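You operate a simulated robot arm through the tools that you are given. There is no shell and no other tool.

You are at the controls of a simulated two-armed robot. One attempt, no reset.

Task
Swing coil D to the mark on its card and pin it.
Fine: draw the red pin and set the switch to OUT first; work the lever with the swing clear; pin fully home.

The check looks at the end state, three seconds after you hand in, the way a careful person would. Anything else that was tipped, shoved, dropped, spilled or broken makes it a failure.

Robot
Two 7-joint arms with two-finger parallel grippers on one trunk that stands fixed in place. Base frame: the origin is at the foot of the trunk, x ahead of it, y to its left, z up. Lengths are in mm, angles in degrees, forces in N, time in s.
The left shoulder is at [50, 158, 833], the right one opposite. With the tool pointing down near the work surface each hand reaches from about 100 to 640 mm from the base axis, measured 20 degrees to its own side. Payload 3.91 kg a hand.
The tool frame of a hand sits at the grasp point between the pads (the TCP): z along the fingers, y along the line on which they close. The tips reach 30 mm beyond it. Largest opening 110 mm; finger width 20, thickness 10; the body of the gripper, 48 by 112 mm, starts 55 mm behind the TCP.
Orientation is that of the tool frame in the base frame, as a unit quaternion [x, y, z, w]. With the fingers straight down and closing along the base's y, the tool's x points along the base's -x, its y along +y and its z along -z.

Tools
- The arms move only by the tool step_arm. It takes "left_commands", "right_commands" or both (then of equal length, played together; a hand with none holds still); each is a list of rows, each a list of 3 entries, a list of its own where there are three numbers: the turn, a rotation vector about the tool's x, y, z in degrees, then the shift along the tool's x, y, z in mm, then the finger opening in mm, from 0 to 110. In form: [[[ax, ay, az], [tx, ty, tz], grip], ...]. A call has 1 to 20 rows; each row is the pose to reach, as a shift and turn from the pose commanded when the call began, along the tool's axes at that moment. Rows are played at 5 a second. More than 50 mm and 8.6 degrees between two rows, or a gripper value outside its range, and nothing of the call is played. A pose out of reach is approached as far as the arm can. The call stops where the force on the tool passes 70 N (or 10 N more than at its start, if that is more) or the arm is blocked; 0.2 s more then pass. The fingers move at their own pace (about 153 mm/s each) and stop on an object; they squeeze with about 20 N. The grip force told is the motor's: it shows also when the fingers shut on nothing. Time passes only in rows, and 0.2 s behind the last, so rows that repeat a pose let the fingers close. It gives the time, the measured TCP pose, the force on the tool (base axes), the opening and the grip force at its end, in the units of the frame above (readings bear some noise), with the torque about the TCP (base axes, N m) and any sound that the robot's microphone picked up, and new pictures: "pictures" is both (left out), scene, wrist or none (wrist: the cameras of the hands that moved).
- Cameras (640 x 400 px; columns grow to the right, rows downward): "scene" is now at [105.3, 48.1, 975.7]; the picture's right is [0.57, -0.82, 0.00], its down [-0.47, -0.33, -0.81] and it looks along [0.67, 0.47, -0.58] (base axes); focal length 214 px, centre (320, 200). "left" rides on the left gripper at [72, -17, -103] in its tool frame; the picture's right is [0.23, 0.97, 0.00], its down [-0.76, 0.18, -0.62] and it looks along [-0.61, 0.14, 0.78] (tool axes); focal length 222 px, centre (320, 200). "right" rides on the right gripper at [72, 17, -103] in its tool frame; the picture's right is [-0.23, 0.97, 0.00], its down [-0.76, -0.18, -0.62] and it looks along [-0.61, -0.14, 0.78] (tool axes); focal length 222 px, centre (320, 200). There is no depth. A picture from a camera that has moved, and an enlarged one, comes with that camera's place and axes in the base frame and with its lens. The place of the scene camera against the robot may be out by one fixed shift of up to 12 mm in any direction.
- move_column(by): slides the trunk up (or, below 0, down) by that many mm; the arms and the scene camera ride with it, the base frame stays. It gives what a move gives, with no picture.
- aim_head(pan, tilt): turns the head with the scene camera to pan (to the left, within 80 degrees either way) and tilt (down, from -29 to 69), counted from straight ahead of the robot. It gives what a move gives, and a new picture of the scene camera.
- enlarge(camera, box): a new picture of the part [left, top, right, bottom] of that camera's present view, enlarged. No time passes.
- sign_off(): hands the job in; it is judged then, once.

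Nothing tells you positions but the pictures and the camera data. Unless the task says otherwise, let go and move clear before handing in.

The tools are called after "Request:" as a command line: name --argument value ..., lists and objects as JSON in quotes. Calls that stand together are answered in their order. step_arm: Moves the arms, as the interface text tells. Its arguments: {"type":"object","properties":{"left_commands":{"type":"array","items":{"type":"array"}},"right_commands":{"type":"array","items":{"type":"array"}},"pictures":{"type":"string","enum":["both","scene","wrist","none"]}},"required":[]} The other tools are called the same way: move_column (by) moves the trunk up or down; aim_head (pan, tilt) turns the head that bears the scene camera; enlarge (camera, box) takes an enlarged picture of a part of a camera's view; sign_off () hands the job in.

At the start:

```text
t: 0.0
left_eef_pos: [287.2, 348.1, 833.4]
left_orientation: [0.0, 1.0, 0.0, 0.0]
left_wrist_force: [-0.6, 0.5, -0.2]
left_torque: [-0.01, -0.01, 0.01]
left_grip_width: 109.8
left_grip_force: 0.1
right_eef_pos: [461.6, 62.6, 889.8]
right_orientation: [0.0, 1.0, 0.0, 0.0]
right_wrist_force: [-0.5, 0.9, 0.2]
right_torque: [-0.01, 0.0, -0.04]
right_grip_width: 109.9
right_grip_force: 0.1
trunk travel left (down, up): [-75.0, 407.0]
head pan, tilt (commanded): [35.1, 35.4]
```

scene: 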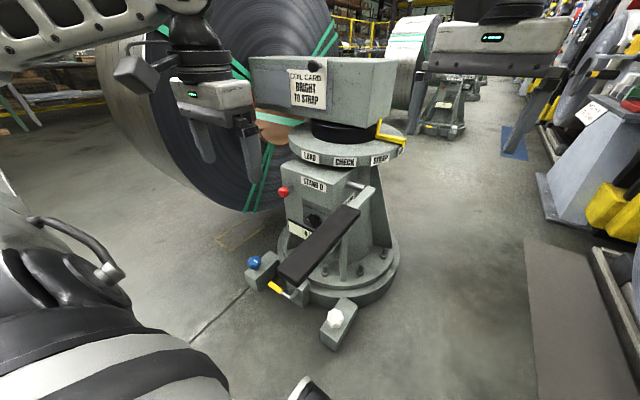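
right: 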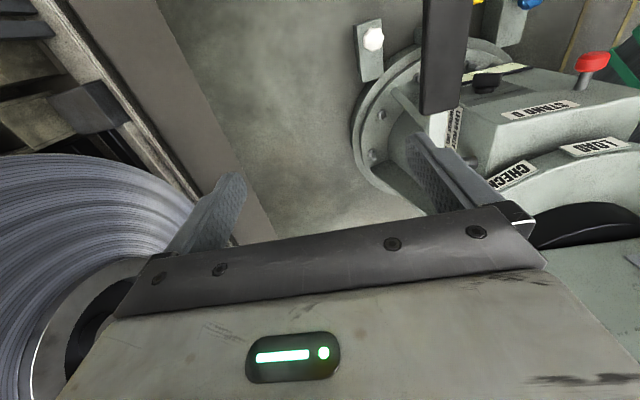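
left: 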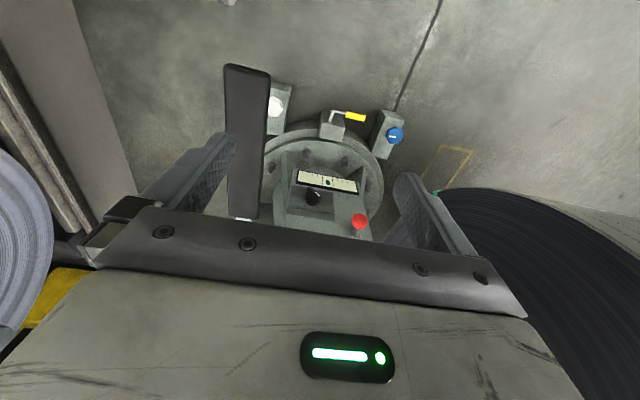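

I see a coil stand (Stand D) with a turntable carrying labels LOAD / CHECK / STRAP, a coil card reading "BRIGHT TO STRAP", a red pin, a blue and a white knob, a yellow handle, a black lever and a switch. I'll look closer before moving anything.

Request:
enlarge --camera "scene" --box '[220, 40, 420, 165]'

Request:
enlarge --camera "scene" --box '[220, 160, 420, 360]'

Request:
enlarge --camera "left" --box '[200, 50, 440, 250]'

Request:
enlarge --camera "right" --box '[340, 0, 640, 260]'

```text
3.20 times, centred on (320, 102) of scene
camera zoom: at [105.3, 48.1, 975.7], right [0.57, -0.82, 0.0], down [-0.47, -0.33, -0.81], along [0.67, 0.47, -0.58], focal length 686 px, centre (320, 512)
```

zoom: 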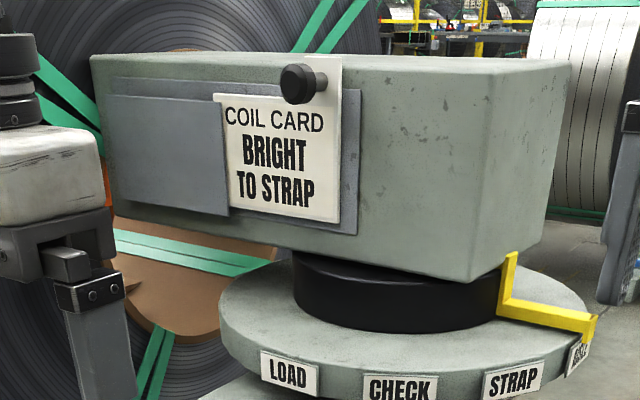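

```text
2.00 times, centred on (320, 260) of scene
camera zoom: at [105.3, 48.1, 975.7], right [0.57, -0.82, 0.0], down [-0.47, -0.33, -0.81], along [0.67, 0.47, -0.58], focal length 429 px, centre (320, 80)
```

zoom: 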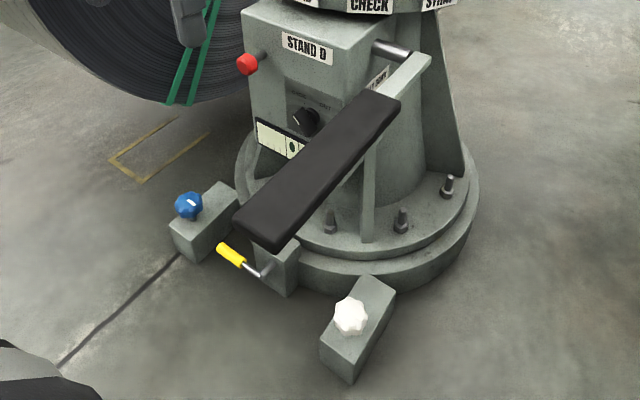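

```text
2.00 times, centred on (320, 150) of left
camera zoom: at [213.9, 332.3, 936.4], right [-0.23, 0.97, 0.0], down [0.76, 0.18, 0.62], along [0.61, 0.14, -0.78], focal length 444 px, centre (320, 300)
```

zoom: 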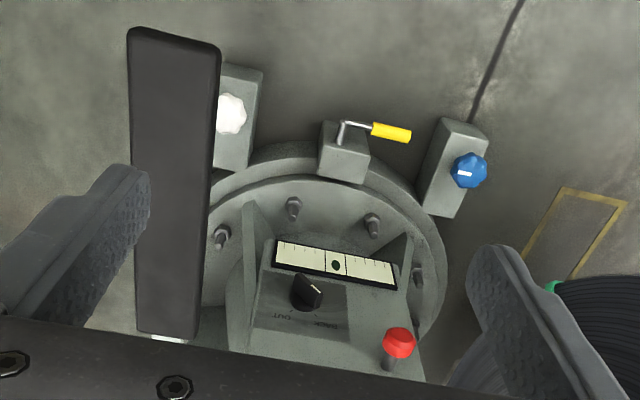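

```text
1.54 times, centred on (490, 130) of right
camera zoom: at [388.8, 80.9, 992.3], right [0.23, 0.97, 0.0], down [0.76, -0.18, 0.62], along [0.61, -0.14, -0.78], focal length 342 px, centre (58, 308)
```

zoom: 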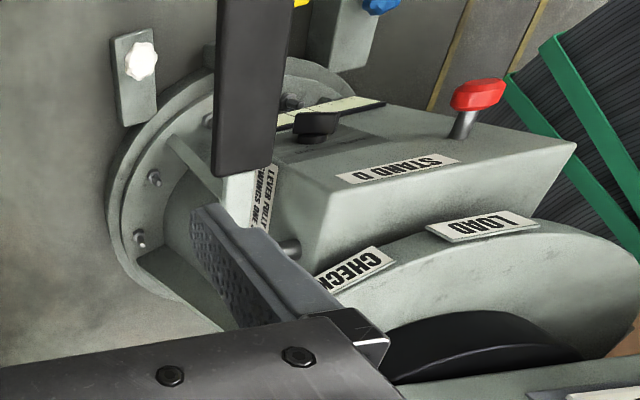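

The card says "BRIGHT TO STRAP", and the lever has a label I can't yet read in full. I'll zoom in on the labels and pointers.

Request:
enlarge --camera "right" --box '[420, 90, 500, 140]'

Request:
enlarge --camera "scene" --box '[280, 120, 420, 200]'

Request:
enlarge --camera "scene" --box '[270, 180, 370, 250]'

Request:
enlarge --camera "left" --box '[260, 160, 380, 235]'

```text
8.00 times, centred on (460, 115) of right
camera zoom: at [388.8, 80.9, 992.3], right [0.23, 0.97, 0.0], down [0.76, -0.18, 0.62], along [0.61, -0.14, -0.78], focal length 1777 px, centre (-800, 880)
```

zoom: 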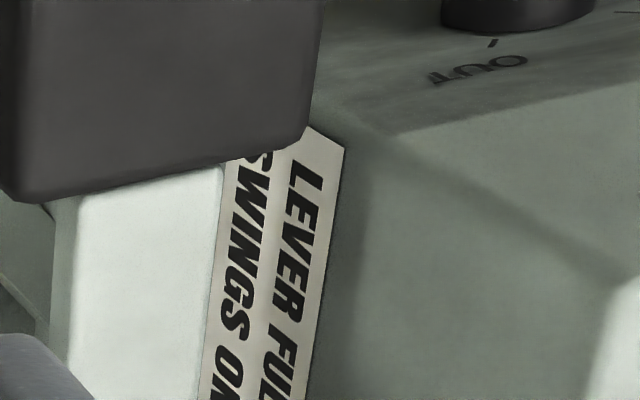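

```text
4.57 times, centred on (350, 160) of scene
camera zoom: at [105.3, 48.1, 975.7], right [0.57, -0.82, 0.0], down [-0.47, -0.33, -0.81], along [0.67, 0.47, -0.58], focal length 980 px, centre (183, 383)
```

zoom: 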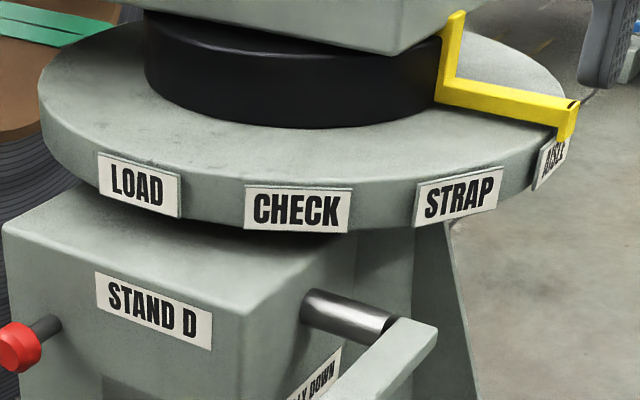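

```text
5.71 times, centred on (320, 215) of scene
camera zoom: at [105.3, 48.1, 975.7], right [0.57, -0.82, 0.0], down [-0.47, -0.33, -0.81], along [0.67, 0.47, -0.58], focal length 1226 px, centre (320, 114)
```

zoom: 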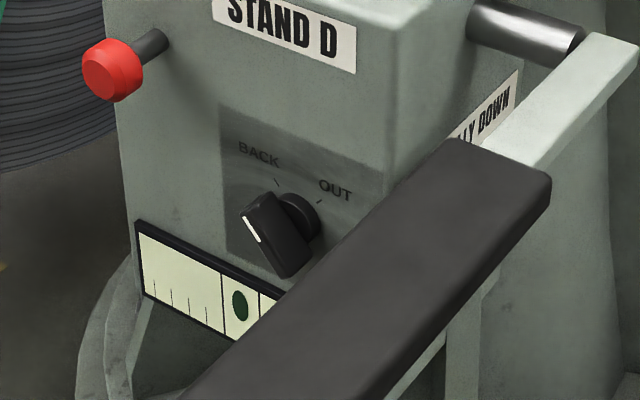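

```text
5.33 times, centred on (320, 198) of left
camera zoom: at [213.9, 332.3, 936.4], right [-0.23, 0.97, 0.0], down [0.76, 0.18, 0.62], along [0.61, 0.14, -0.78], focal length 1185 px, centre (320, 213)
```

zoom: 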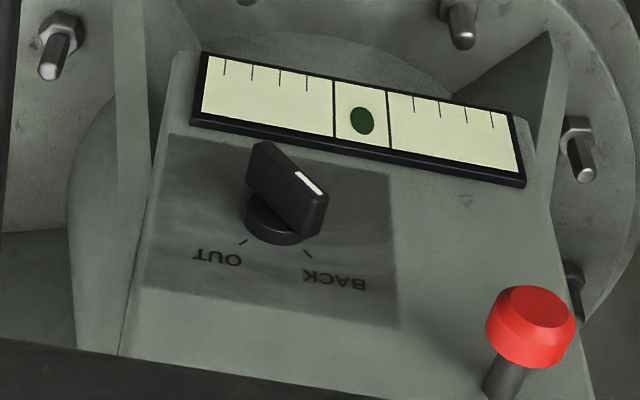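

The pointer (yellow) seems to sit at AISLE now; I need to know the rim marks, the lever label and how the coil hangs on the swing. I'll turn the head to see the surroundings.

Request:
aim_head --pan 60 --tilt 20

Request:
aim_head --pan 5 --tilt 20

Request:
aim_head --pan 38 --tilt 15

```text
t: 0.9
left_eef_pos: [285.0, 348.9, 833.9]
left_orientation: [0.001, 1.0, 0.0, 0.0]
left_wrist_force: [0.6, -0.1, 0.3]
left_torque: [-0.03, -0.02, 0.0]
left_grip_width: 109.9
left_grip_force: 0.1
right_eef_pos: [461.0, 62.8, 888.6]
right_orientation: [0.001, 1.0, 0.0, 0.001]
right_wrist_force: [0.7, 0.3, -0.5]
right_torque: [0.01, -0.03, 0.02]
right_grip_width: 110.0
right_grip_force: 0.1
trunk travel left (down, up): [-75.0, 407.0]
head pan, tilt (commanded): [60.0, 20.0]
camera scene: at [80.1, 78.3, 1000.2], right [0.87, -0.5, 0.0], down [-0.17, -0.3, -0.94], along [0.47, 0.81, -0.34], focal length 214 px, centre (320, 200)
```

scene: 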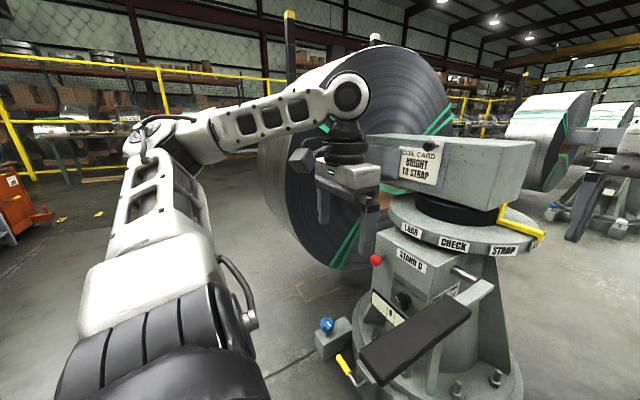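

```text
t: 2.1
left_eef_pos: [286.0, 348.7, 834.5]
left_orientation: [0.0, 1.0, 0.0, 0.0]
left_wrist_force: [-0.2, -0.3, 0.1]
left_torque: [-0.01, 0.04, 0.02]
left_grip_width: 109.9
left_grip_force: 0.0
right_eef_pos: [461.8, 63.1, 889.5]
right_orientation: [0.001, 1.0, 0.0, 0.0]
right_wrist_force: [-0.3, -0.7, 0.1]
right_torque: [0.0, 0.0, 0.01]
right_grip_width: 110.0
right_grip_force: 0.1
trunk travel left (down, up): [-75.0, 407.0]
head pan, tilt (commanded): [5.0, 20.0]
camera scene: at [126.2, 5.8, 1000.2], right [0.09, -1.0, 0.0], down [-0.34, -0.03, -0.94], along [0.94, 0.08, -0.34], focal length 214 px, centre (320, 200)
```

scene: 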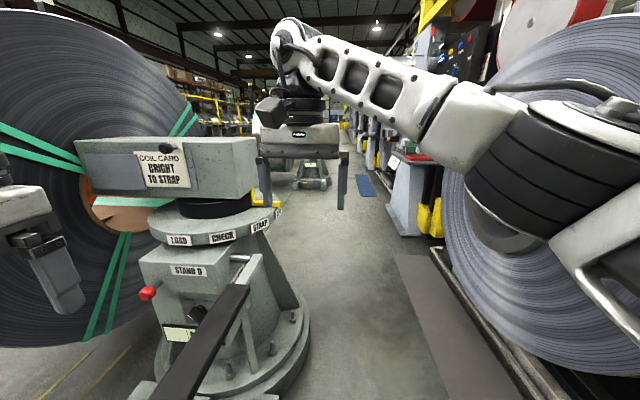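

```text
t: 3.1
left_eef_pos: [286.2, 348.6, 833.4]
left_orientation: [0.001, 1.0, 0.0, 0.0]
left_wrist_force: [0.8, 0.9, 1.0]
left_torque: [0.06, -0.01, 0.01]
left_grip_width: 109.8
left_grip_force: 0.0
right_eef_pos: [460.4, 64.0, 889.1]
right_orientation: [0.001, 1.0, 0.0, 0.0]
right_wrist_force: [0.4, 0.0, -0.7]
right_torque: [0.01, 0.0, 0.05]
right_grip_width: 110.2
right_grip_force: 0.0
trunk travel left (down, up): [-75.0, 407.0]
head pan, tilt (commanded): [38.0, 15.0]
camera scene: at [107.1, 55.1, 1008.3], right [0.61, -0.79, 0.0], down [-0.2, -0.16, -0.97], along [0.76, 0.59, -0.26], focal length 214 px, centre (320, 200)
```

scene: 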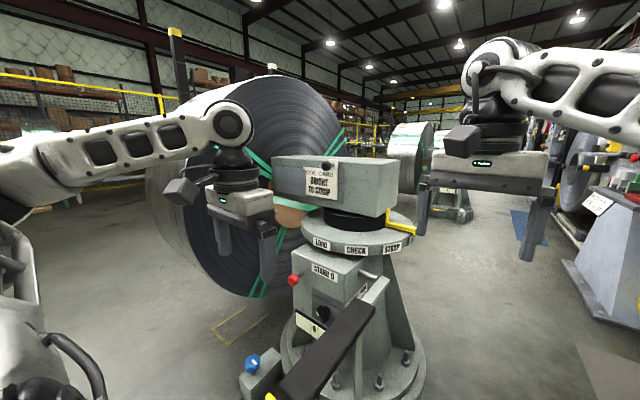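

The stand's axis is near (650, 335), with the beam running left to the coil. By my triangulation the red pin is at about (534, 496, 578), the switch at (565, 393, 486), and the lever pad runs x 284–533 at y≈251, z≈607. I'll move the right hand back and down, away from the swing, to read the label beside the lever.

Request:
step_arm --right_commands '[[[0, 0, 0], [8, -16, 35], 110], [[0, 0, 0], [16, -32, 70], 110], [[0, 0, 0], [24, -48, 105], 110], [[0, 0, 0], [31, -63, 139], 110], [[0, 0, 0], [31, -80, 170], 110], [[0, 0, 0], [31, -80, 170], 110]]' --pictures "both"

Request:
enlarge --camera "right" --box '[420, 60, 640, 220]'

```text
t: 4.5
left_eef_pos: [284.3, 347.7, 833.5]
left_orientation: [-0.001, 1.0, 0.0, 0.0]
left_wrist_force: [-0.1, -0.2, -0.3]
left_torque: [-0.02, 0.02, -0.01]
left_grip_width: 109.8
left_grip_force: 0.1
right_eef_pos: [431.8, -17.0, 719.3]
right_orientation: [0.002, 1.0, 0.0, 0.0]
right_wrist_force: [0.5, 0.1, 0.1]
right_torque: [-0.01, -0.01, 0.02]
right_grip_width: 110.1
right_grip_force: 0.1
trunk travel left (down, up): [-75.0, 407.0]
head pan, tilt (commanded): [38.0, 15.0]
camera scene: at [107.1, 55.1, 1008.4], right [0.62, -0.79, 0.0], down [-0.2, -0.16, -0.97], along [0.76, 0.59, -0.26], focal length 214 px, centre (320, 200)
camera right: at [358.6, 0.1, 823.2], right [0.23, 0.97, 0.0], down [0.76, -0.18, 0.62], along [0.61, -0.14, -0.78], focal length 222 px, centre (320, 200)
```

scene: 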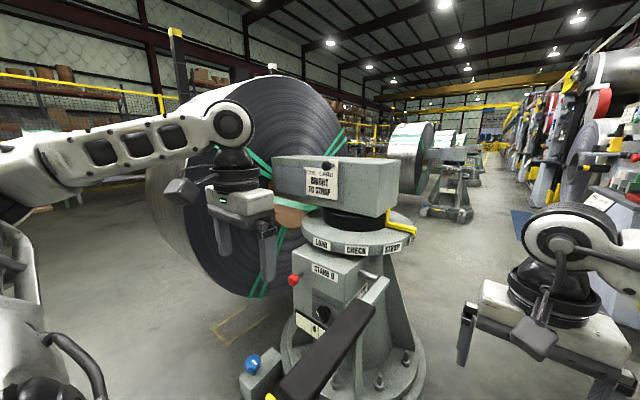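
right: 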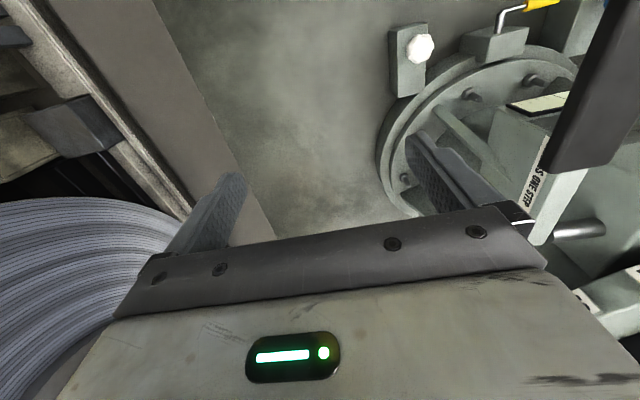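

```text
2.50 times, centred on (530, 140) of right
camera zoom: at [358.6, 0.1, 823.2], right [0.23, 0.97, 0.0], down [0.76, -0.18, 0.62], along [0.61, -0.14, -0.78], focal length 555 px, centre (-205, 350)
```

zoom: 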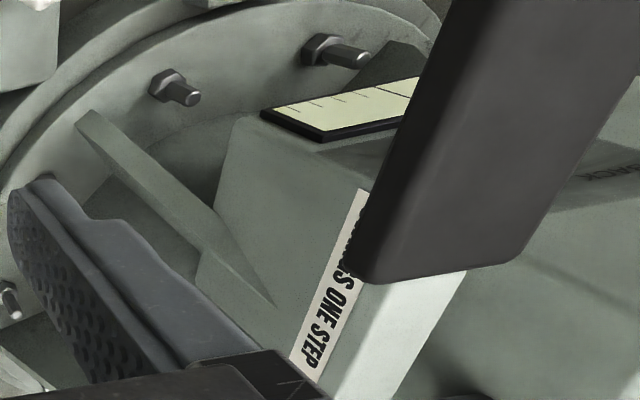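

The label reads "LEVER FULLY DOWN SWINGS ONE STEP", so I'll check the pointer after each stroke. Next I'll bring the left hand round to point forward (+x), short of the stand and clear of the coil, for a close look at the pin and switch.

Request:
step_arm --left_commands '[[[0, -7.5, 0], [-3, 6, 18], 70], [[0, -15, 0], [-7, 12, 36], 70], [[0, -22.5, 0], [-10, 18, 54], 70], [[0, -30, 0], [-14, 24, 72], 70], [[0, -37.5, 0], [-18, 30, 90], 70], [[0, -45, 0], [-22, 36, 108], 70], [[0, -52.5, 0], [-26, 42, 126], 70], [[0, -60, 0], [-30, 48, 144], 70], [[0, -67.5, 0], [-34, 54, 162], 70], [[0, -75, 0], [-38, 60, 180], 70], [[0, -82.5, 0], [-42, 66, 198], 70], [[0, -90, 0], [-45, 72, 214], 70], [[0, -90, 0], [-45, 72, 214], 70]]' --pictures "both"

```text
t: 7.3
left_eef_pos: [328.1, 424.6, 624.1]
left_orientation: [0.0, 0.708, -0.003, 0.707]
left_wrist_force: [-0.1, -0.8, 0.1]
left_torque: [0.01, 0.01, 0.01]
left_grip_width: 70.0
left_grip_force: 0.0
left hand out of reach, approached as far as the arm can: row 2, 5, 6, 7, 8, 12, 13
right_eef_pos: [430.2, -16.4, 720.0]
right_orientation: [0.001, 1.0, -0.001, 0.0]
right_wrist_force: [0.0, 0.0, -0.3]
right_torque: [0.0, 0.0, -0.01]
right_grip_width: 110.0
right_grip_force: 0.1
trunk travel left (down, up): [-75.0, 407.0]
head pan, tilt (commanded): [38.0, 15.0]
camera scene: at [107.0, 55.2, 1008.3], right [0.62, -0.79, 0.0], down [-0.2, -0.16, -0.97], along [0.76, 0.59, -0.26], focal length 214 px, centre (320, 200)
camera left: at [225.8, 408.1, 551.0], right [0.0, 0.97, -0.23], down [-0.62, 0.18, 0.76], along [0.78, 0.14, 0.61], focal length 222 px, centre (320, 200)
```

scene: 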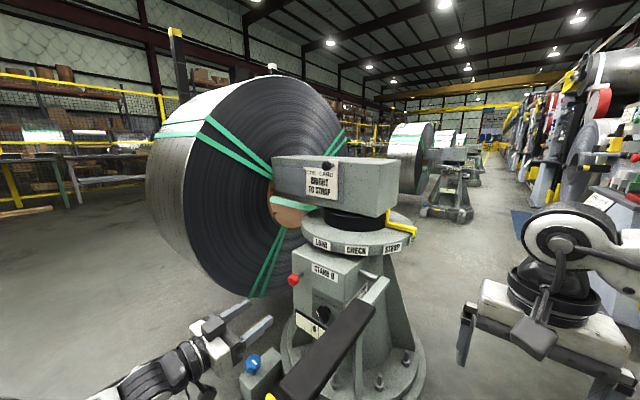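
left: 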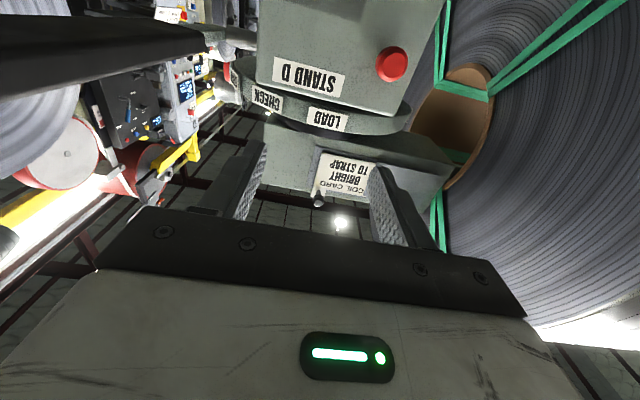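

The left hand now points forward at about (328, 425, 624), with the coil face to its left. I'll zoom in to gauge the coil clearance and the pin.

Request:
enlarge --camera "scene" --box '[130, 60, 430, 360]'

Request:
enlarge --camera "left" --box '[220, 0, 640, 260]'

Request:
enlarge --camera "scene" --box '[270, 230, 400, 360]'

```text
1.33 times, centred on (280, 210) of scene
camera zoom: at [107.0, 55.2, 1008.3], right [0.62, -0.79, 0.0], down [-0.2, -0.16, -0.97], along [0.76, 0.59, -0.26], focal length 286 px, centre (373, 187)
```

zoom: 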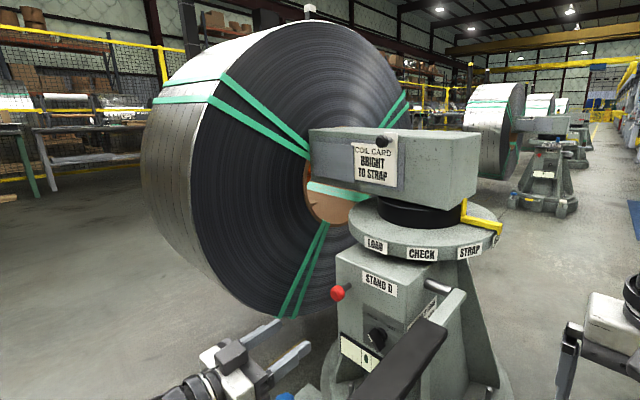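

```text
1.52 times, centred on (430, 130) of left
camera zoom: at [225.8, 408.1, 551.0], right [0.0, 0.97, -0.23], down [-0.62, 0.18, 0.76], along [0.78, 0.14, 0.61], focal length 338 px, centre (152, 307)
```

zoom: 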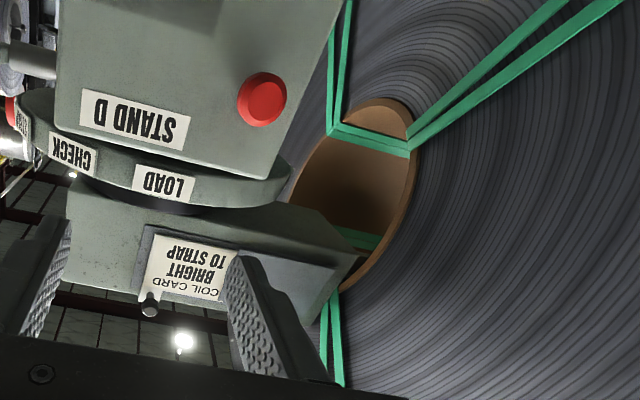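

```text
3.08 times, centred on (335, 295) of scene
camera zoom: at [107.0, 55.2, 1008.3], right [0.62, -0.79, 0.0], down [-0.2, -0.16, -0.97], along [0.76, 0.59, -0.26], focal length 660 px, centre (274, -92)
```

zoom: 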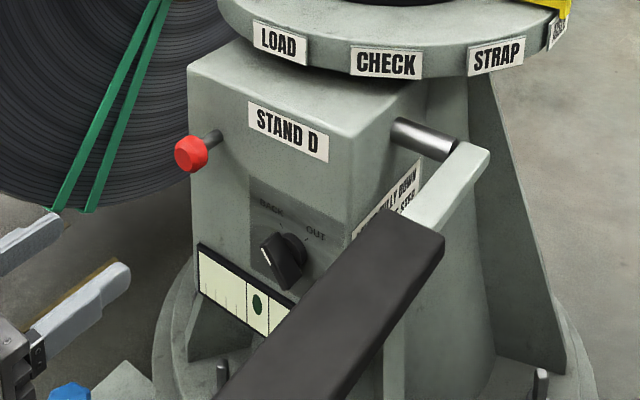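

Re-triangulating puts the stand axis near (880, 470), its front face at x≈582 and the coil face at y≈830, so the left hand has ample room. The red knob is at about (533, 499, 570), drawing out along −x. I'll bring the open left gripper to a point in front of it.

Request:
step_arm --left_commands '[[[0, 0, 0], [13, 18, 28], 70], [[0, 0, 0], [26, 36, 56], 70], [[0, 0, 0], [40, 54, 84], 70], [[0, 0, 0], [53, 73, 112], 70], [[0, 0, 0], [53, 73, 112], 70]]' --pictures "both"

Request:
enlarge --camera "scene" --box '[220, 230, 400, 350]'

Request:
enlarge --camera "left" --box '[180, 0, 460, 220]'

```text
t: 8.5
left_eef_pos: [420.3, 520.3, 598.3]
left_orientation: [0.0, 0.708, 0.0, 0.706]
left_wrist_force: [-0.8, 0.2, 0.4]
left_torque: [-0.01, 0.0, 0.03]
left_grip_width: 70.2
left_grip_force: 0.2
left hand out of reach, approached as far as the arm can: row 1, 2, 3, 4, 5
right_eef_pos: [430.7, -16.7, 720.8]
right_orientation: [0.001, 1.0, 0.0, 0.0]
right_wrist_force: [-0.8, 0.2, -0.8]
right_torque: [-0.05, -0.03, -0.01]
right_grip_width: 110.0
right_grip_force: 0.0
trunk travel left (down, up): [-75.0, 407.0]
head pan, tilt (commanded): [38.0, 15.0]
camera scene: at [107.1, 55.2, 1008.4], right [0.62, -0.79, 0.0], down [-0.2, -0.16, -0.97], along [0.76, 0.59, -0.26], focal length 214 px, centre (320, 200)
camera left: at [317.6, 504.8, 524.3], right [0.0, 0.97, -0.23], down [-0.62, 0.18, 0.76], along [0.78, 0.14, 0.61], focal length 222 px, centre (320, 200)
```

scene: 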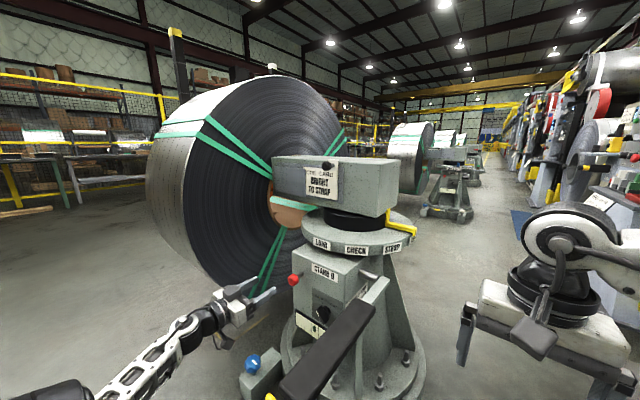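
left: 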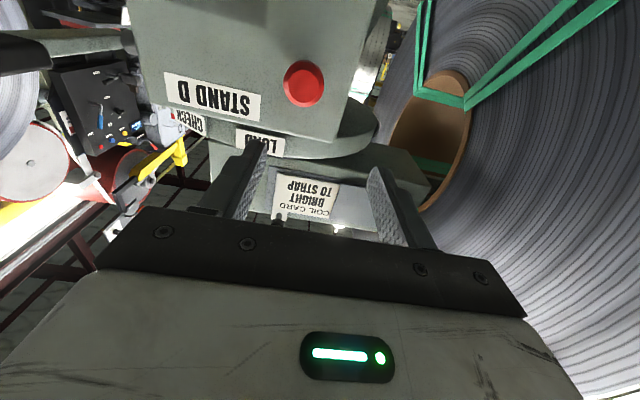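

```text
3.33 times, centred on (310, 290) of scene
camera zoom: at [107.1, 55.2, 1008.4], right [0.62, -0.79, 0.0], down [-0.2, -0.16, -0.97], along [0.76, 0.59, -0.26], focal length 715 px, centre (353, -100)
```

zoom: 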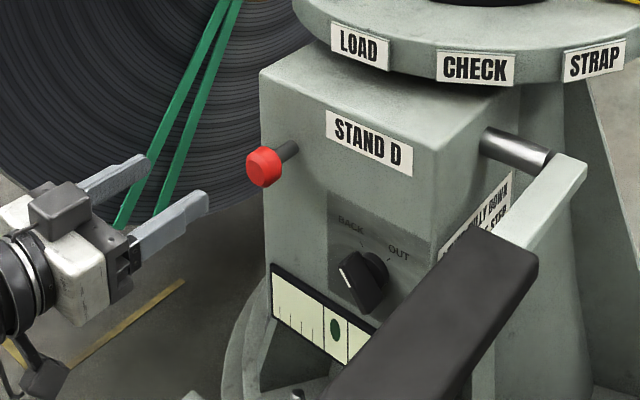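

```text
1.82 times, centred on (320, 110) of left
camera zoom: at [317.6, 504.8, 524.3], right [0.0, 0.97, -0.23], down [-0.62, 0.18, 0.76], along [0.78, 0.14, 0.61], focal length 404 px, centre (320, 364)
```

zoom: 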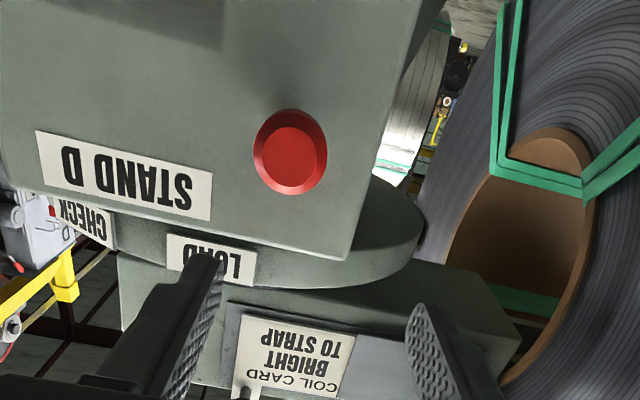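

The left hand stopped short at (420, 520, 598) because pointing straight ahead runs out of reach there. Pitching the fingers about 45° down should ease the wrist and still grips the knob from both sides, so I'll try that in place.

Request:
step_arm --left_commands '[[[0, 7.5, 0], [0, 0, 0], 70], [[0, 15, 0], [0, 0, 0], 70], [[0, 22.5, 0], [0, 0, 0], 70], [[0, 30, 0], [0, 0, 0], 70], [[0, 37.5, 0], [0, 0, 0], 70], [[0, 45, 0], [0, 0, 0], 70], [[0, 45, 0], [0, 0, 0], 70]]' --pictures "both"

```text
t: 10.1
left_eef_pos: [419.3, 523.2, 597.4]
left_orientation: [0.0, 0.925, 0.001, 0.381]
left_wrist_force: [0.1, -0.6, -0.1]
left_torque: [0.05, 0.0, -0.01]
left_grip_width: 70.2
left_grip_force: 0.1
right_eef_pos: [431.8, -16.6, 720.6]
right_orientation: [0.001, 1.0, 0.0, 0.0]
right_wrist_force: [0.0, 0.7, -0.2]
right_torque: [-0.04, -0.02, 0.03]
right_grip_width: 109.9
right_grip_force: 0.1
trunk travel left (down, up): [-75.0, 407.0]
head pan, tilt (commanded): [38.0, 15.0]
camera scene: at [107.0, 55.2, 1008.4], right [0.62, -0.79, 0.0], down [-0.2, -0.16, -0.97], along [0.76, 0.59, -0.26], focal length 214 px, centre (320, 200)
camera left: at [294.9, 506.5, 619.3], right [-0.16, 0.97, -0.16], down [0.1, 0.18, 0.98], along [0.98, 0.14, -0.13], focal length 222 px, centre (320, 200)
```

scene: 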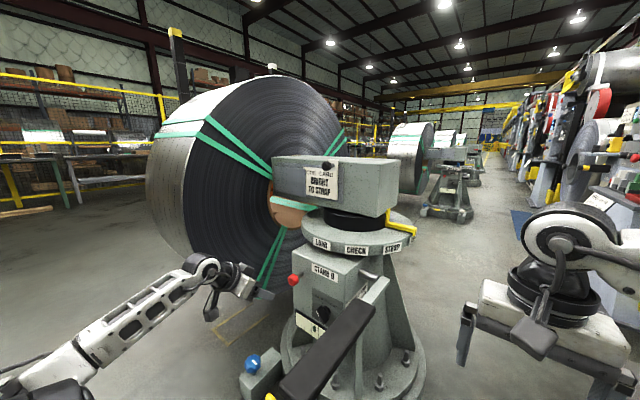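
left: 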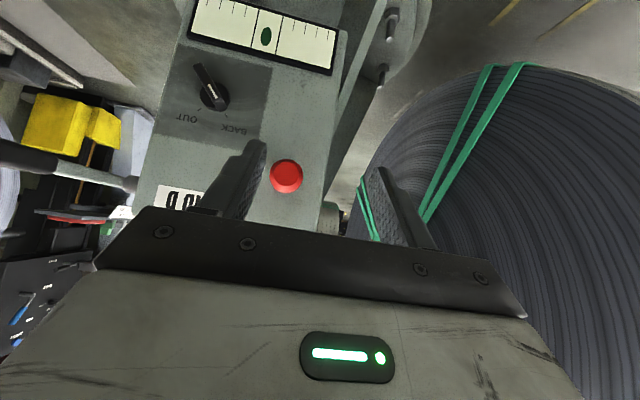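

With the 45° pitch the arm is within reach again, and the wrist camera now shows the pin, switch and gauge well. I'll zoom in on them.

Request:
enlarge --camera "left" --box '[150, 0, 350, 140]'

Request:
enlarge --camera "left" --box '[230, 130, 390, 230]'

```text
2.86 times, centred on (250, 70) of left
camera zoom: at [294.9, 506.5, 619.3], right [-0.16, 0.97, -0.16], down [0.1, 0.18, 0.98], along [0.98, 0.14, -0.13], focal length 635 px, centre (520, 571)
```

zoom: 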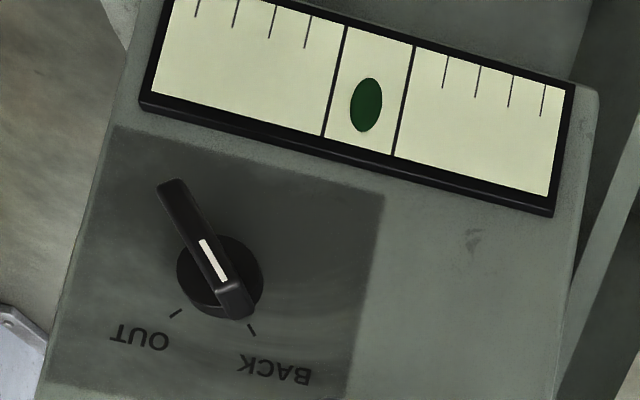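

```text
4.00 times, centred on (310, 180) of left
camera zoom: at [294.9, 506.5, 619.3], right [-0.16, 0.97, -0.16], down [0.1, 0.18, 0.98], along [0.98, 0.14, -0.13], focal length 888 px, centre (360, 280)
```

zoom: 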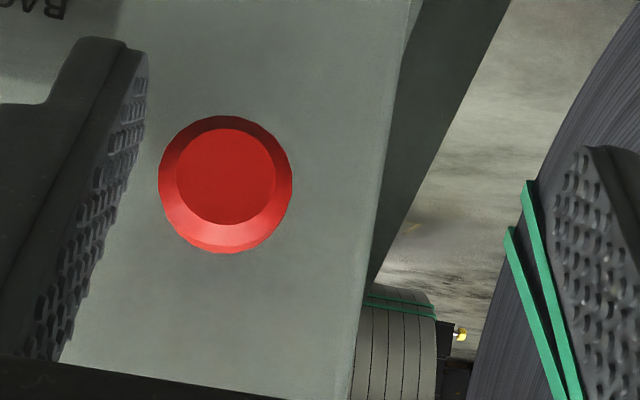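

The switch bar points 45° up-left to BACK and must turn 90° clockwise to OUT. The knob centre is at about (536, 500, 568), so I'll line up at x=480 in front of it.

Request:
step_arm --left_commands '[[[0, 0, 0], [-11, -12, 32], 70], [[0, 0, 0], [-22, -23, 64], 70], [[0, 0, 0], [-22, -23, 64], 70]]' --pictures "wrist"

```text
t: 10.9
left_eef_pos: [421.0, 510.8, 580.8]
left_orientation: [0.0, 0.924, 0.0, 0.383]
left_wrist_force: [-0.5, 0.4, -0.5]
left_torque: [0.01, 0.0, -0.01]
left_grip_width: 69.8
left_grip_force: 0.0
left hand out of reach, approached as far as the arm can: row 1, 2, 3
right_eef_pos: [430.8, -17.5, 720.2]
right_orientation: [0.002, 1.0, 0.0, 0.0]
right_wrist_force: [0.2, -0.2, 0.2]
right_torque: [0.0, 0.02, -0.05]
right_grip_width: 110.0
right_grip_force: 0.0
trunk travel left (down, up): [-75.0, 407.0]
head pan, tilt (commanded): [38.0, 15.0]
camera left: at [297.6, 493.3, 601.9], right [-0.16, 0.97, -0.16], down [0.1, 0.18, 0.98], along [0.98, 0.14, -0.12], focal length 222 px, centre (320, 200)
```

left: 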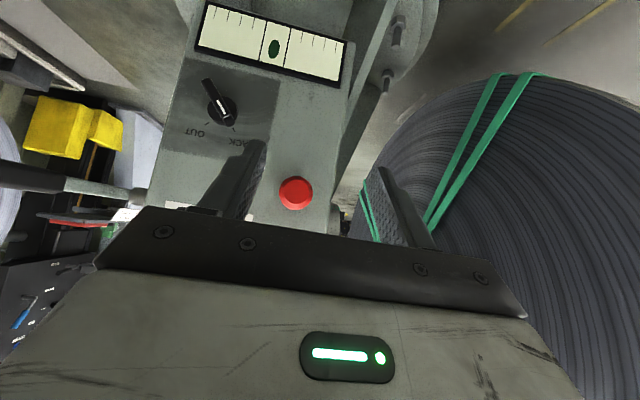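

The hand is stuck near x≈421. Before choosing another posture I want to see how the left arm is folded.

Request:
aim_head --pan 60 --tilt 38

```text
t: 11.8
left_eef_pos: [419.7, 509.9, 580.7]
left_orientation: [0.001, 0.924, -0.001, 0.383]
left_wrist_force: [0.4, 0.4, 0.0]
left_torque: [-0.01, -0.05, -0.01]
left_grip_width: 69.9
left_grip_force: 0.1
right_eef_pos: [431.2, -16.8, 720.7]
right_orientation: [0.001, 1.0, 0.0, -0.001]
right_wrist_force: [-1.1, 0.5, 0.8]
right_torque: [0.03, 0.0, -0.02]
right_grip_width: 110.1
right_grip_force: 0.0
trunk travel left (down, up): [-75.0, 407.0]
head pan, tilt (commanded): [60.0, 38.0]
camera scene: at [76.7, 72.4, 971.9], right [0.87, -0.5, 0.0], down [-0.31, -0.53, -0.79], along [0.4, 0.68, -0.62], focal length 214 px, centre (320, 200)
```

scene: 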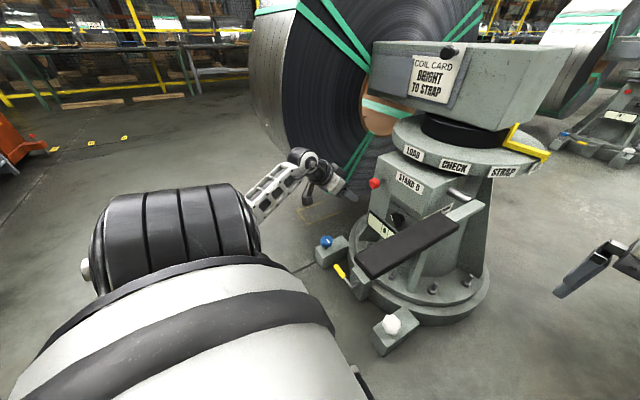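

The arm got into a low-elbow posture that runs into a joint limit, although the spot itself should be reachable. I'll back the hand off to tool-down at about (350, 450, 720), then extend from there with the elbow high.

Request:
step_arm --left_commands '[[[0, 6, 0], [-6, -8, -19], 70], [[0, 12, 0], [-12, -15, -37], 70], [[0, 18, 0], [-18, -23, -56], 70], [[0, 24, 0], [-25, -30, -74], 70], [[0, 30, 0], [-31, -38, -93], 70], [[0, 36, 0], [-37, -45, -111], 70], [[0, 42, 0], [-43, -53, -130], 70], [[0, 45, 0], [-50, -60, -148], 70], [[0, 45, 0], [-50, -60, -148], 70]]' --pictures "scene"

```text
t: 13.8
left_eef_pos: [323.3, 571.6, 710.5]
left_orientation: [0.002, 1.0, -0.001, 0.0]
left_wrist_force: [-0.4, -0.7, -0.5]
left_torque: [-0.02, 0.01, -0.03]
left_grip_width: 69.9
left_grip_force: 0.0
left hand out of reach, approached as far as the arm can: row 1, 2, 3, 4, 5, 6, 7, 8, 9
right_eef_pos: [431.3, -17.3, 720.7]
right_orientation: [0.001, 1.0, 0.001, -0.001]
right_wrist_force: [-0.2, -0.2, -0.6]
right_torque: [-0.01, 0.02, 0.0]
right_grip_width: 109.9
right_grip_force: 0.0
trunk travel left (down, up): [-75.0, 407.0]
head pan, tilt (commanded): [60.0, 38.0]
camera scene: at [76.6, 72.4, 971.8], right [0.87, -0.5, 0.0], down [-0.31, -0.53, -0.79], along [0.39, 0.68, -0.62], focal length 214 px, centre (320, 200)
```

scene: 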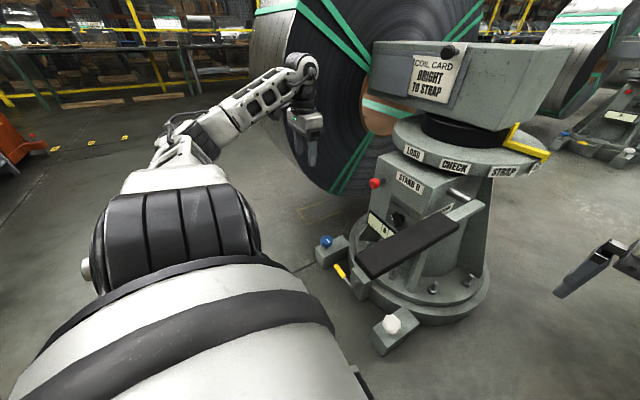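

The arm drifted outward to (323, 572, 711), still held at a limit. I'll take it back to the start pose, where its posture was free.

Request:
step_arm --left_commands '[[[0, 0, 0], [6, -35, -20], 70], [[0, 0, 0], [12, -72, -40], 70], [[0, 0, 0], [18, -110, -62], 70], [[0, 0, 0], [25, -148, -83], 70], [[0, 0, 0], [31, -185, -104], 70], [[0, 0, 0], [38, -223, -124], 70], [[0, 0, 0], [38, -223, -124], 70]]' --pictures "scene"

```text
t: 15.4
left_eef_pos: [361.0, 527.1, 918.1]
left_orientation: [0.001, 1.0, -0.001, -0.002]
left_wrist_force: [0.0, -0.4, 0.5]
left_torque: [-0.01, 0.0, -0.02]
left_grip_width: 69.8
left_grip_force: 0.0
left hand out of reach, approached as far as the arm can: row 1, 2, 3, 4, 5, 6, 7
right_eef_pos: [430.7, -17.1, 720.4]
right_orientation: [0.001, 1.0, 0.001, 0.0]
right_wrist_force: [0.8, 0.3, -0.1]
right_torque: [0.03, 0.0, 0.03]
right_grip_width: 109.9
right_grip_force: 0.1
trunk travel left (down, up): [-75.0, 407.0]
head pan, tilt (commanded): [60.0, 38.0]
camera scene: at [76.6, 72.1, 971.8], right [0.87, -0.5, 0.0], down [-0.31, -0.53, -0.79], along [0.39, 0.68, -0.62], focal length 214 px, centre (320, 200)
```

scene: 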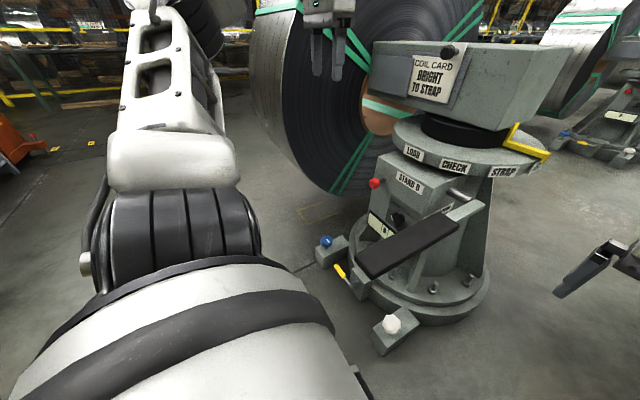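

The arm unfolded upward to (361, 527, 918). I'll look at its shape before going on.

Request:
aim_head --pan 60 --tilt 5

```text
t: 16.4
left_eef_pos: [360.2, 528.1, 918.3]
left_orientation: [0.003, 1.0, 0.0, -0.001]
left_wrist_force: [-0.9, 1.4, -0.3]
left_torque: [0.0, 0.04, 0.01]
left_grip_width: 70.1
left_grip_force: 0.1
right_eef_pos: [430.4, -17.7, 720.5]
right_orientation: [0.0, 1.0, 0.0, 0.0]
right_wrist_force: [0.3, 0.6, 0.0]
right_torque: [0.0, -0.03, 0.02]
right_grip_width: 110.1
right_grip_force: 0.1
trunk travel left (down, up): [-75.0, 407.0]
head pan, tilt (commanded): [60.0, 5.0]
camera scene: at [79.4, 77.2, 1024.5], right [0.87, -0.5, 0.0], down [-0.04, -0.08, -1.0], along [0.5, 0.86, -0.09], focal length 214 px, centre (320, 200)
```

scene: 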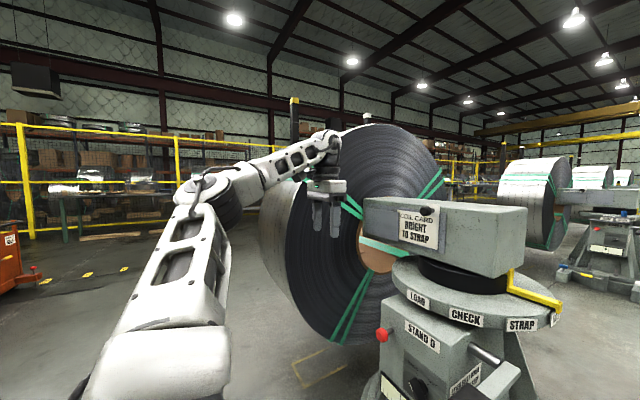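

The elbow is now up and the arm looks free. I'll extend forward and down with the tool still pointing down, towards (430, 490, 760).

Request:
step_arm --left_commands '[[[0, 0, 0], [-14, -8, 32], 70], [[0, 0, 0], [-28, -15, 64], 70], [[0, 0, 0], [-42, -23, 96], 70], [[0, 0, 0], [-56, -30, 128], 70], [[0, 0, 0], [-70, -38, 158], 70], [[0, 0, 0], [-70, -38, 158], 70]]' --pictures "scene"

```text
t: 17.8
left_eef_pos: [457.1, 523.2, 761.4]
left_orientation: [0.001, 1.0, -0.001, -0.001]
left_wrist_force: [-0.3, -0.2, 0.1]
left_torque: [-0.01, 0.03, -0.05]
left_grip_width: 69.9
left_grip_force: 0.1
left hand out of reach, approached as far as the arm can: row 1, 2, 3, 4, 5, 6
right_eef_pos: [430.7, -16.6, 720.0]
right_orientation: [0.001, 1.0, 0.0, 0.0]
right_wrist_force: [-0.4, 0.3, 0.2]
right_torque: [-0.02, -0.05, -0.03]
right_grip_width: 109.7
right_grip_force: 0.0
trunk travel left (down, up): [-75.0, 407.0]
head pan, tilt (commanded): [60.0, 5.0]
camera scene: at [79.4, 77.3, 1024.5], right [0.87, -0.5, 0.0], down [-0.04, -0.08, -1.0], along [0.5, 0.86, -0.09], focal length 214 px, centre (320, 200)
```

scene: 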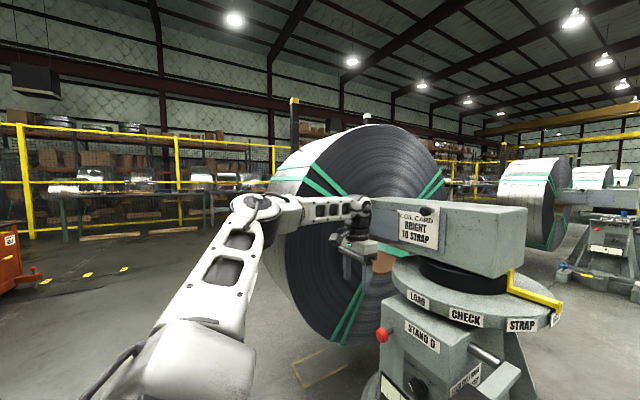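

Good — this elbow-up posture reaches further out, to (457, 523, 761). I'll carry on down and forward to about (500, 500, 665), pitching the fingers forward a little on the way.

Request:
step_arm --left_commands '[[[0, -5, 0], [-10, -6, 25], 70], [[0, -10, 0], [-20, -12, 50], 70], [[0, -15, 0], [-30, -18, 75], 70], [[0, -20, 0], [-40, -23, 98], 70], [[0, -20, 0], [-40, -23, 98], 70]]' --pictures "both"

```text
t: 19.0
left_eef_pos: [517.1, 532.4, 662.8]
left_orientation: [0.002, 0.985, -0.002, 0.174]
left_wrist_force: [-0.4, 0.4, 0.2]
left_torque: [0.01, 0.02, 0.02]
left_grip_width: 70.0
left_grip_force: 0.1
left hand out of reach, approached as far as the arm can: row 1, 2, 3, 4, 5
right_eef_pos: [430.5, -16.5, 720.0]
right_orientation: [0.001, 1.0, 0.0, 0.001]
right_wrist_force: [0.0, 0.0, -0.1]
right_torque: [-0.01, -0.02, 0.0]
right_grip_width: 110.0
right_grip_force: 0.0
trunk travel left (down, up): [-75.0, 407.0]
head pan, tilt (commanded): [60.0, 5.0]
camera scene: at [79.4, 77.2, 1024.6], right [0.87, -0.5, 0.0], down [-0.04, -0.08, -1.0], along [0.5, 0.86, -0.09], focal length 214 px, centre (320, 200)
camera left: at [413.8, 515.4, 733.8], right [-0.21, 0.97, -0.08], down [0.5, 0.18, 0.85], along [0.84, 0.14, -0.53], focal length 222 px, centre (320, 200)
```

scene: 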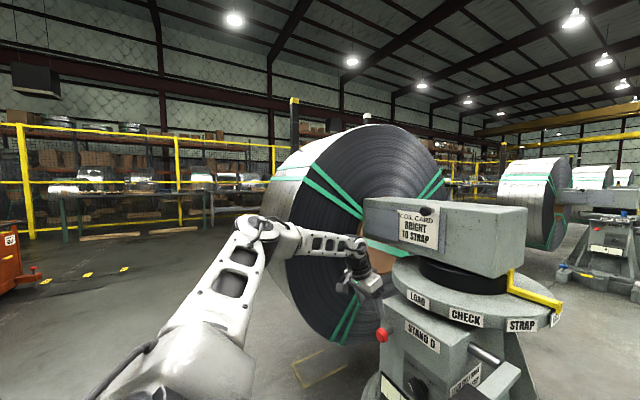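
left: 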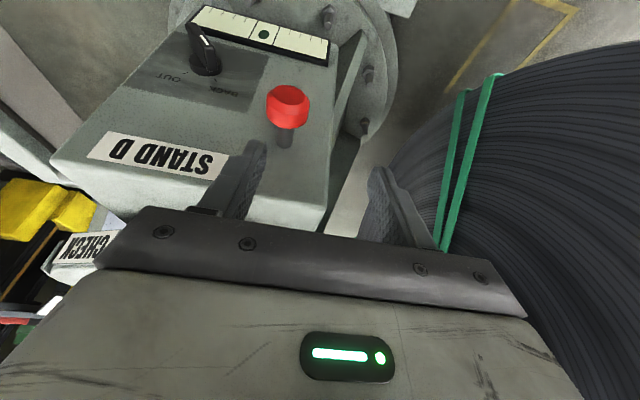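

The hand is at (517, 532, 663), about 30 mm further out than commanded, so a wrist joint is probably at its limit. I'll test whether yawing the tool towards the arm's own direction frees it.

Request:
step_arm --left_commands '[[[0, 0, -7], [0, -8, 0], 70], [[0, 0, -14], [0, -16, 0], 70], [[0, 0, -21], [0, -24, 0], 70], [[0, 0, -28], [0, -32, 0], 70], [[0, 0, -28], [0, -32, 0], 70]]' --pictures "none"

```text
t: 19.8
left_eef_pos: [549.5, 564.8, 656.8]
left_orientation: [-0.155, 0.976, -0.037, 0.151]
left_wrist_force: [-32.3, -9.7, 28.5]
left_torque: [-1.37, -0.18, -1.64]
left_grip_width: 71.3
left_grip_force: 1.6
left hand out of reach, approached as far as the arm can: row 1, 2, 3
right_eef_pos: [428.6, -17.8, 722.5]
right_orientation: [0.002, 1.0, 0.002, 0.001]
right_wrist_force: [-0.1, -0.3, -0.3]
right_torque: [0.02, -0.02, 0.0]
right_grip_width: 110.2
right_grip_force: 0.0
trunk travel left (down, up): [-75.0, 407.0]
head pan, tilt (commanded): [60.0, 5.0]
stopped in row 3 (left hand): the force on the tool passed its limit at 96 N (the readings are from after the stop); the commanded pose is now the measured one
```

Contact: yawing left made the hand drift outward and forward into the stand, and it stopped at 96 N. I'll back off gently along −x and up, then check for damage.

Request:
step_arm --left_commands '[[[0, 0, 0], [20, 6, -20], 70], [[0, 0, 7], [46, 14, -47], 70], [[0, 0, 14], [60, 18, -60], 70], [[0, 0, 14], [60, 18, -60], 70]]' --pictures "both"

```text
t: 20.8
left_eef_pos: [473.9, 565.4, 692.2]
left_orientation: [-0.034, 0.987, -0.018, 0.153]
left_wrist_force: [-0.6, 0.6, 0.1]
left_torque: [0.03, -0.02, -0.01]
left_grip_width: 70.0
left_grip_force: 0.0
left hand out of reach, approached as far as the arm can: row 1, 2
right_eef_pos: [430.6, -16.2, 720.9]
right_orientation: [0.001, 1.0, -0.001, 0.0]
right_wrist_force: [0.2, -0.4, 0.6]
right_torque: [-0.01, 0.0, -0.01]
right_grip_width: 109.9
right_grip_force: 0.1
trunk travel left (down, up): [-75.0, 407.0]
head pan, tilt (commanded): [60.0, 5.0]
camera scene: at [79.3, 77.2, 1024.5], right [0.87, -0.5, 0.0], down [-0.04, -0.08, -1.0], along [0.5, 0.86, -0.09], focal length 214 px, centre (320, 200)
camera left: at [376.2, 545.6, 767.7], right [-0.28, 0.95, -0.11], down [0.52, 0.25, 0.82], along [0.81, 0.17, -0.57], focal length 222 px, centre (320, 200)
```

scene: 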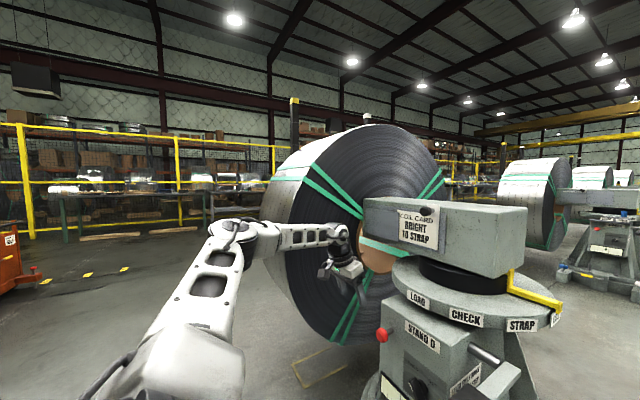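
left: 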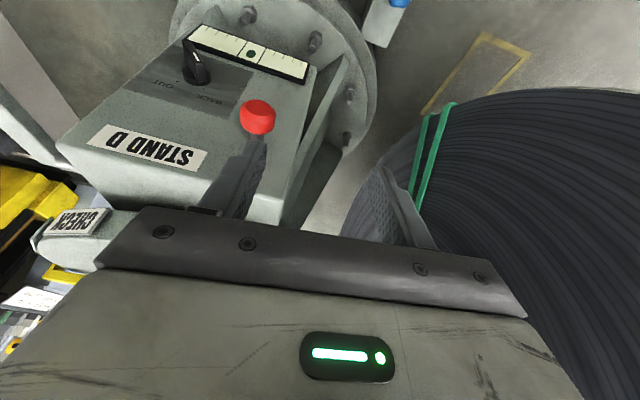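

Clear again with no force and nothing disturbed. Now I'll try the opposite: move inwards (−y) while yawing the tool slightly right.

Request:
step_arm --left_commands '[[[0, 0, 6], [0, -15, 0], 70], [[0, 0, 12], [0, -30, 0], 70], [[0, 0, 18], [0, -45, 0], 70], [[0, 0, 24], [0, -60, 0], 70], [[0, 0, 24], [0, -60, 0], 70]]' --pictures "none"

```text
t: 22.0
left_eef_pos: [479.6, 504.2, 692.4]
left_orientation: [0.171, 0.973, 0.015, 0.154]
left_wrist_force: [-0.1, -0.2, -0.1]
left_torque: [-0.02, 0.0, 0.02]
left_grip_width: 70.3
left_grip_force: 0.0
right_eef_pos: [430.2, -17.3, 720.4]
right_orientation: [0.002, 1.0, 0.0, 0.001]
right_wrist_force: [0.3, -0.2, 0.4]
right_torque: [-0.01, 0.04, 0.01]
right_grip_width: 109.9
right_grip_force: 0.0
trunk travel left (down, up): [-75.0, 407.0]
head pan, tilt (commanded): [60.0, 5.0]
```

That worked: at (480, 504, 692) with about 20° of right yaw, so the wrist roll was the limit and right yaw is the free direction. I'll keep rolling that way towards a flipped (180°) hand for a square grip on the knob, backing off a little first.

Request:
step_arm --left_commands '[[[0, 0, 8], [10, -4, -7], 70], [[0, 0, 16], [20, -8, -14], 70], [[0, 0, 24], [33, -12, -22], 70], [[0, 0, 32], [33, -12, -22], 70], [[0, 0, 40], [33, -12, -22], 70], [[0, 0, 48], [33, -12, -22], 70], [[0, 0, 56], [33, -12, -22], 70], [[0, 0, 64], [33, -12, -22], 70], [[0, 0, 72], [33, -12, -22], 70], [[0, 0, 80], [33, -12, -22], 70], [[0, 0, 88], [33, -12, -22], 70]]' --pictures "scene"

```text
t: 24.4
left_eef_pos: [439.7, 505.4, 702.1]
left_orientation: [0.8, 0.58, 0.118, 0.1]
left_wrist_force: [0.5, -0.2, 0.8]
left_torque: [0.0, 0.03, 0.0]
left_grip_width: 69.9
left_grip_force: 0.0
right_eef_pos: [430.9, -16.4, 720.2]
right_orientation: [0.001, 1.0, 0.0, 0.001]
right_wrist_force: [-0.7, 0.1, -0.4]
right_torque: [0.02, 0.01, -0.01]
right_grip_width: 110.1
right_grip_force: 0.1
trunk travel left (down, up): [-75.0, 407.0]
head pan, tilt (commanded): [60.0, 5.0]
camera scene: at [79.3, 77.2, 1024.6], right [0.87, -0.5, 0.0], down [-0.04, -0.08, -1.0], along [0.5, 0.86, -0.09], focal length 214 px, centre (320, 200)
```

scene: 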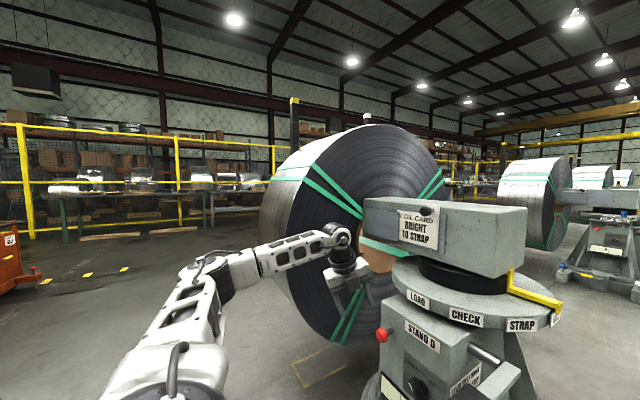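

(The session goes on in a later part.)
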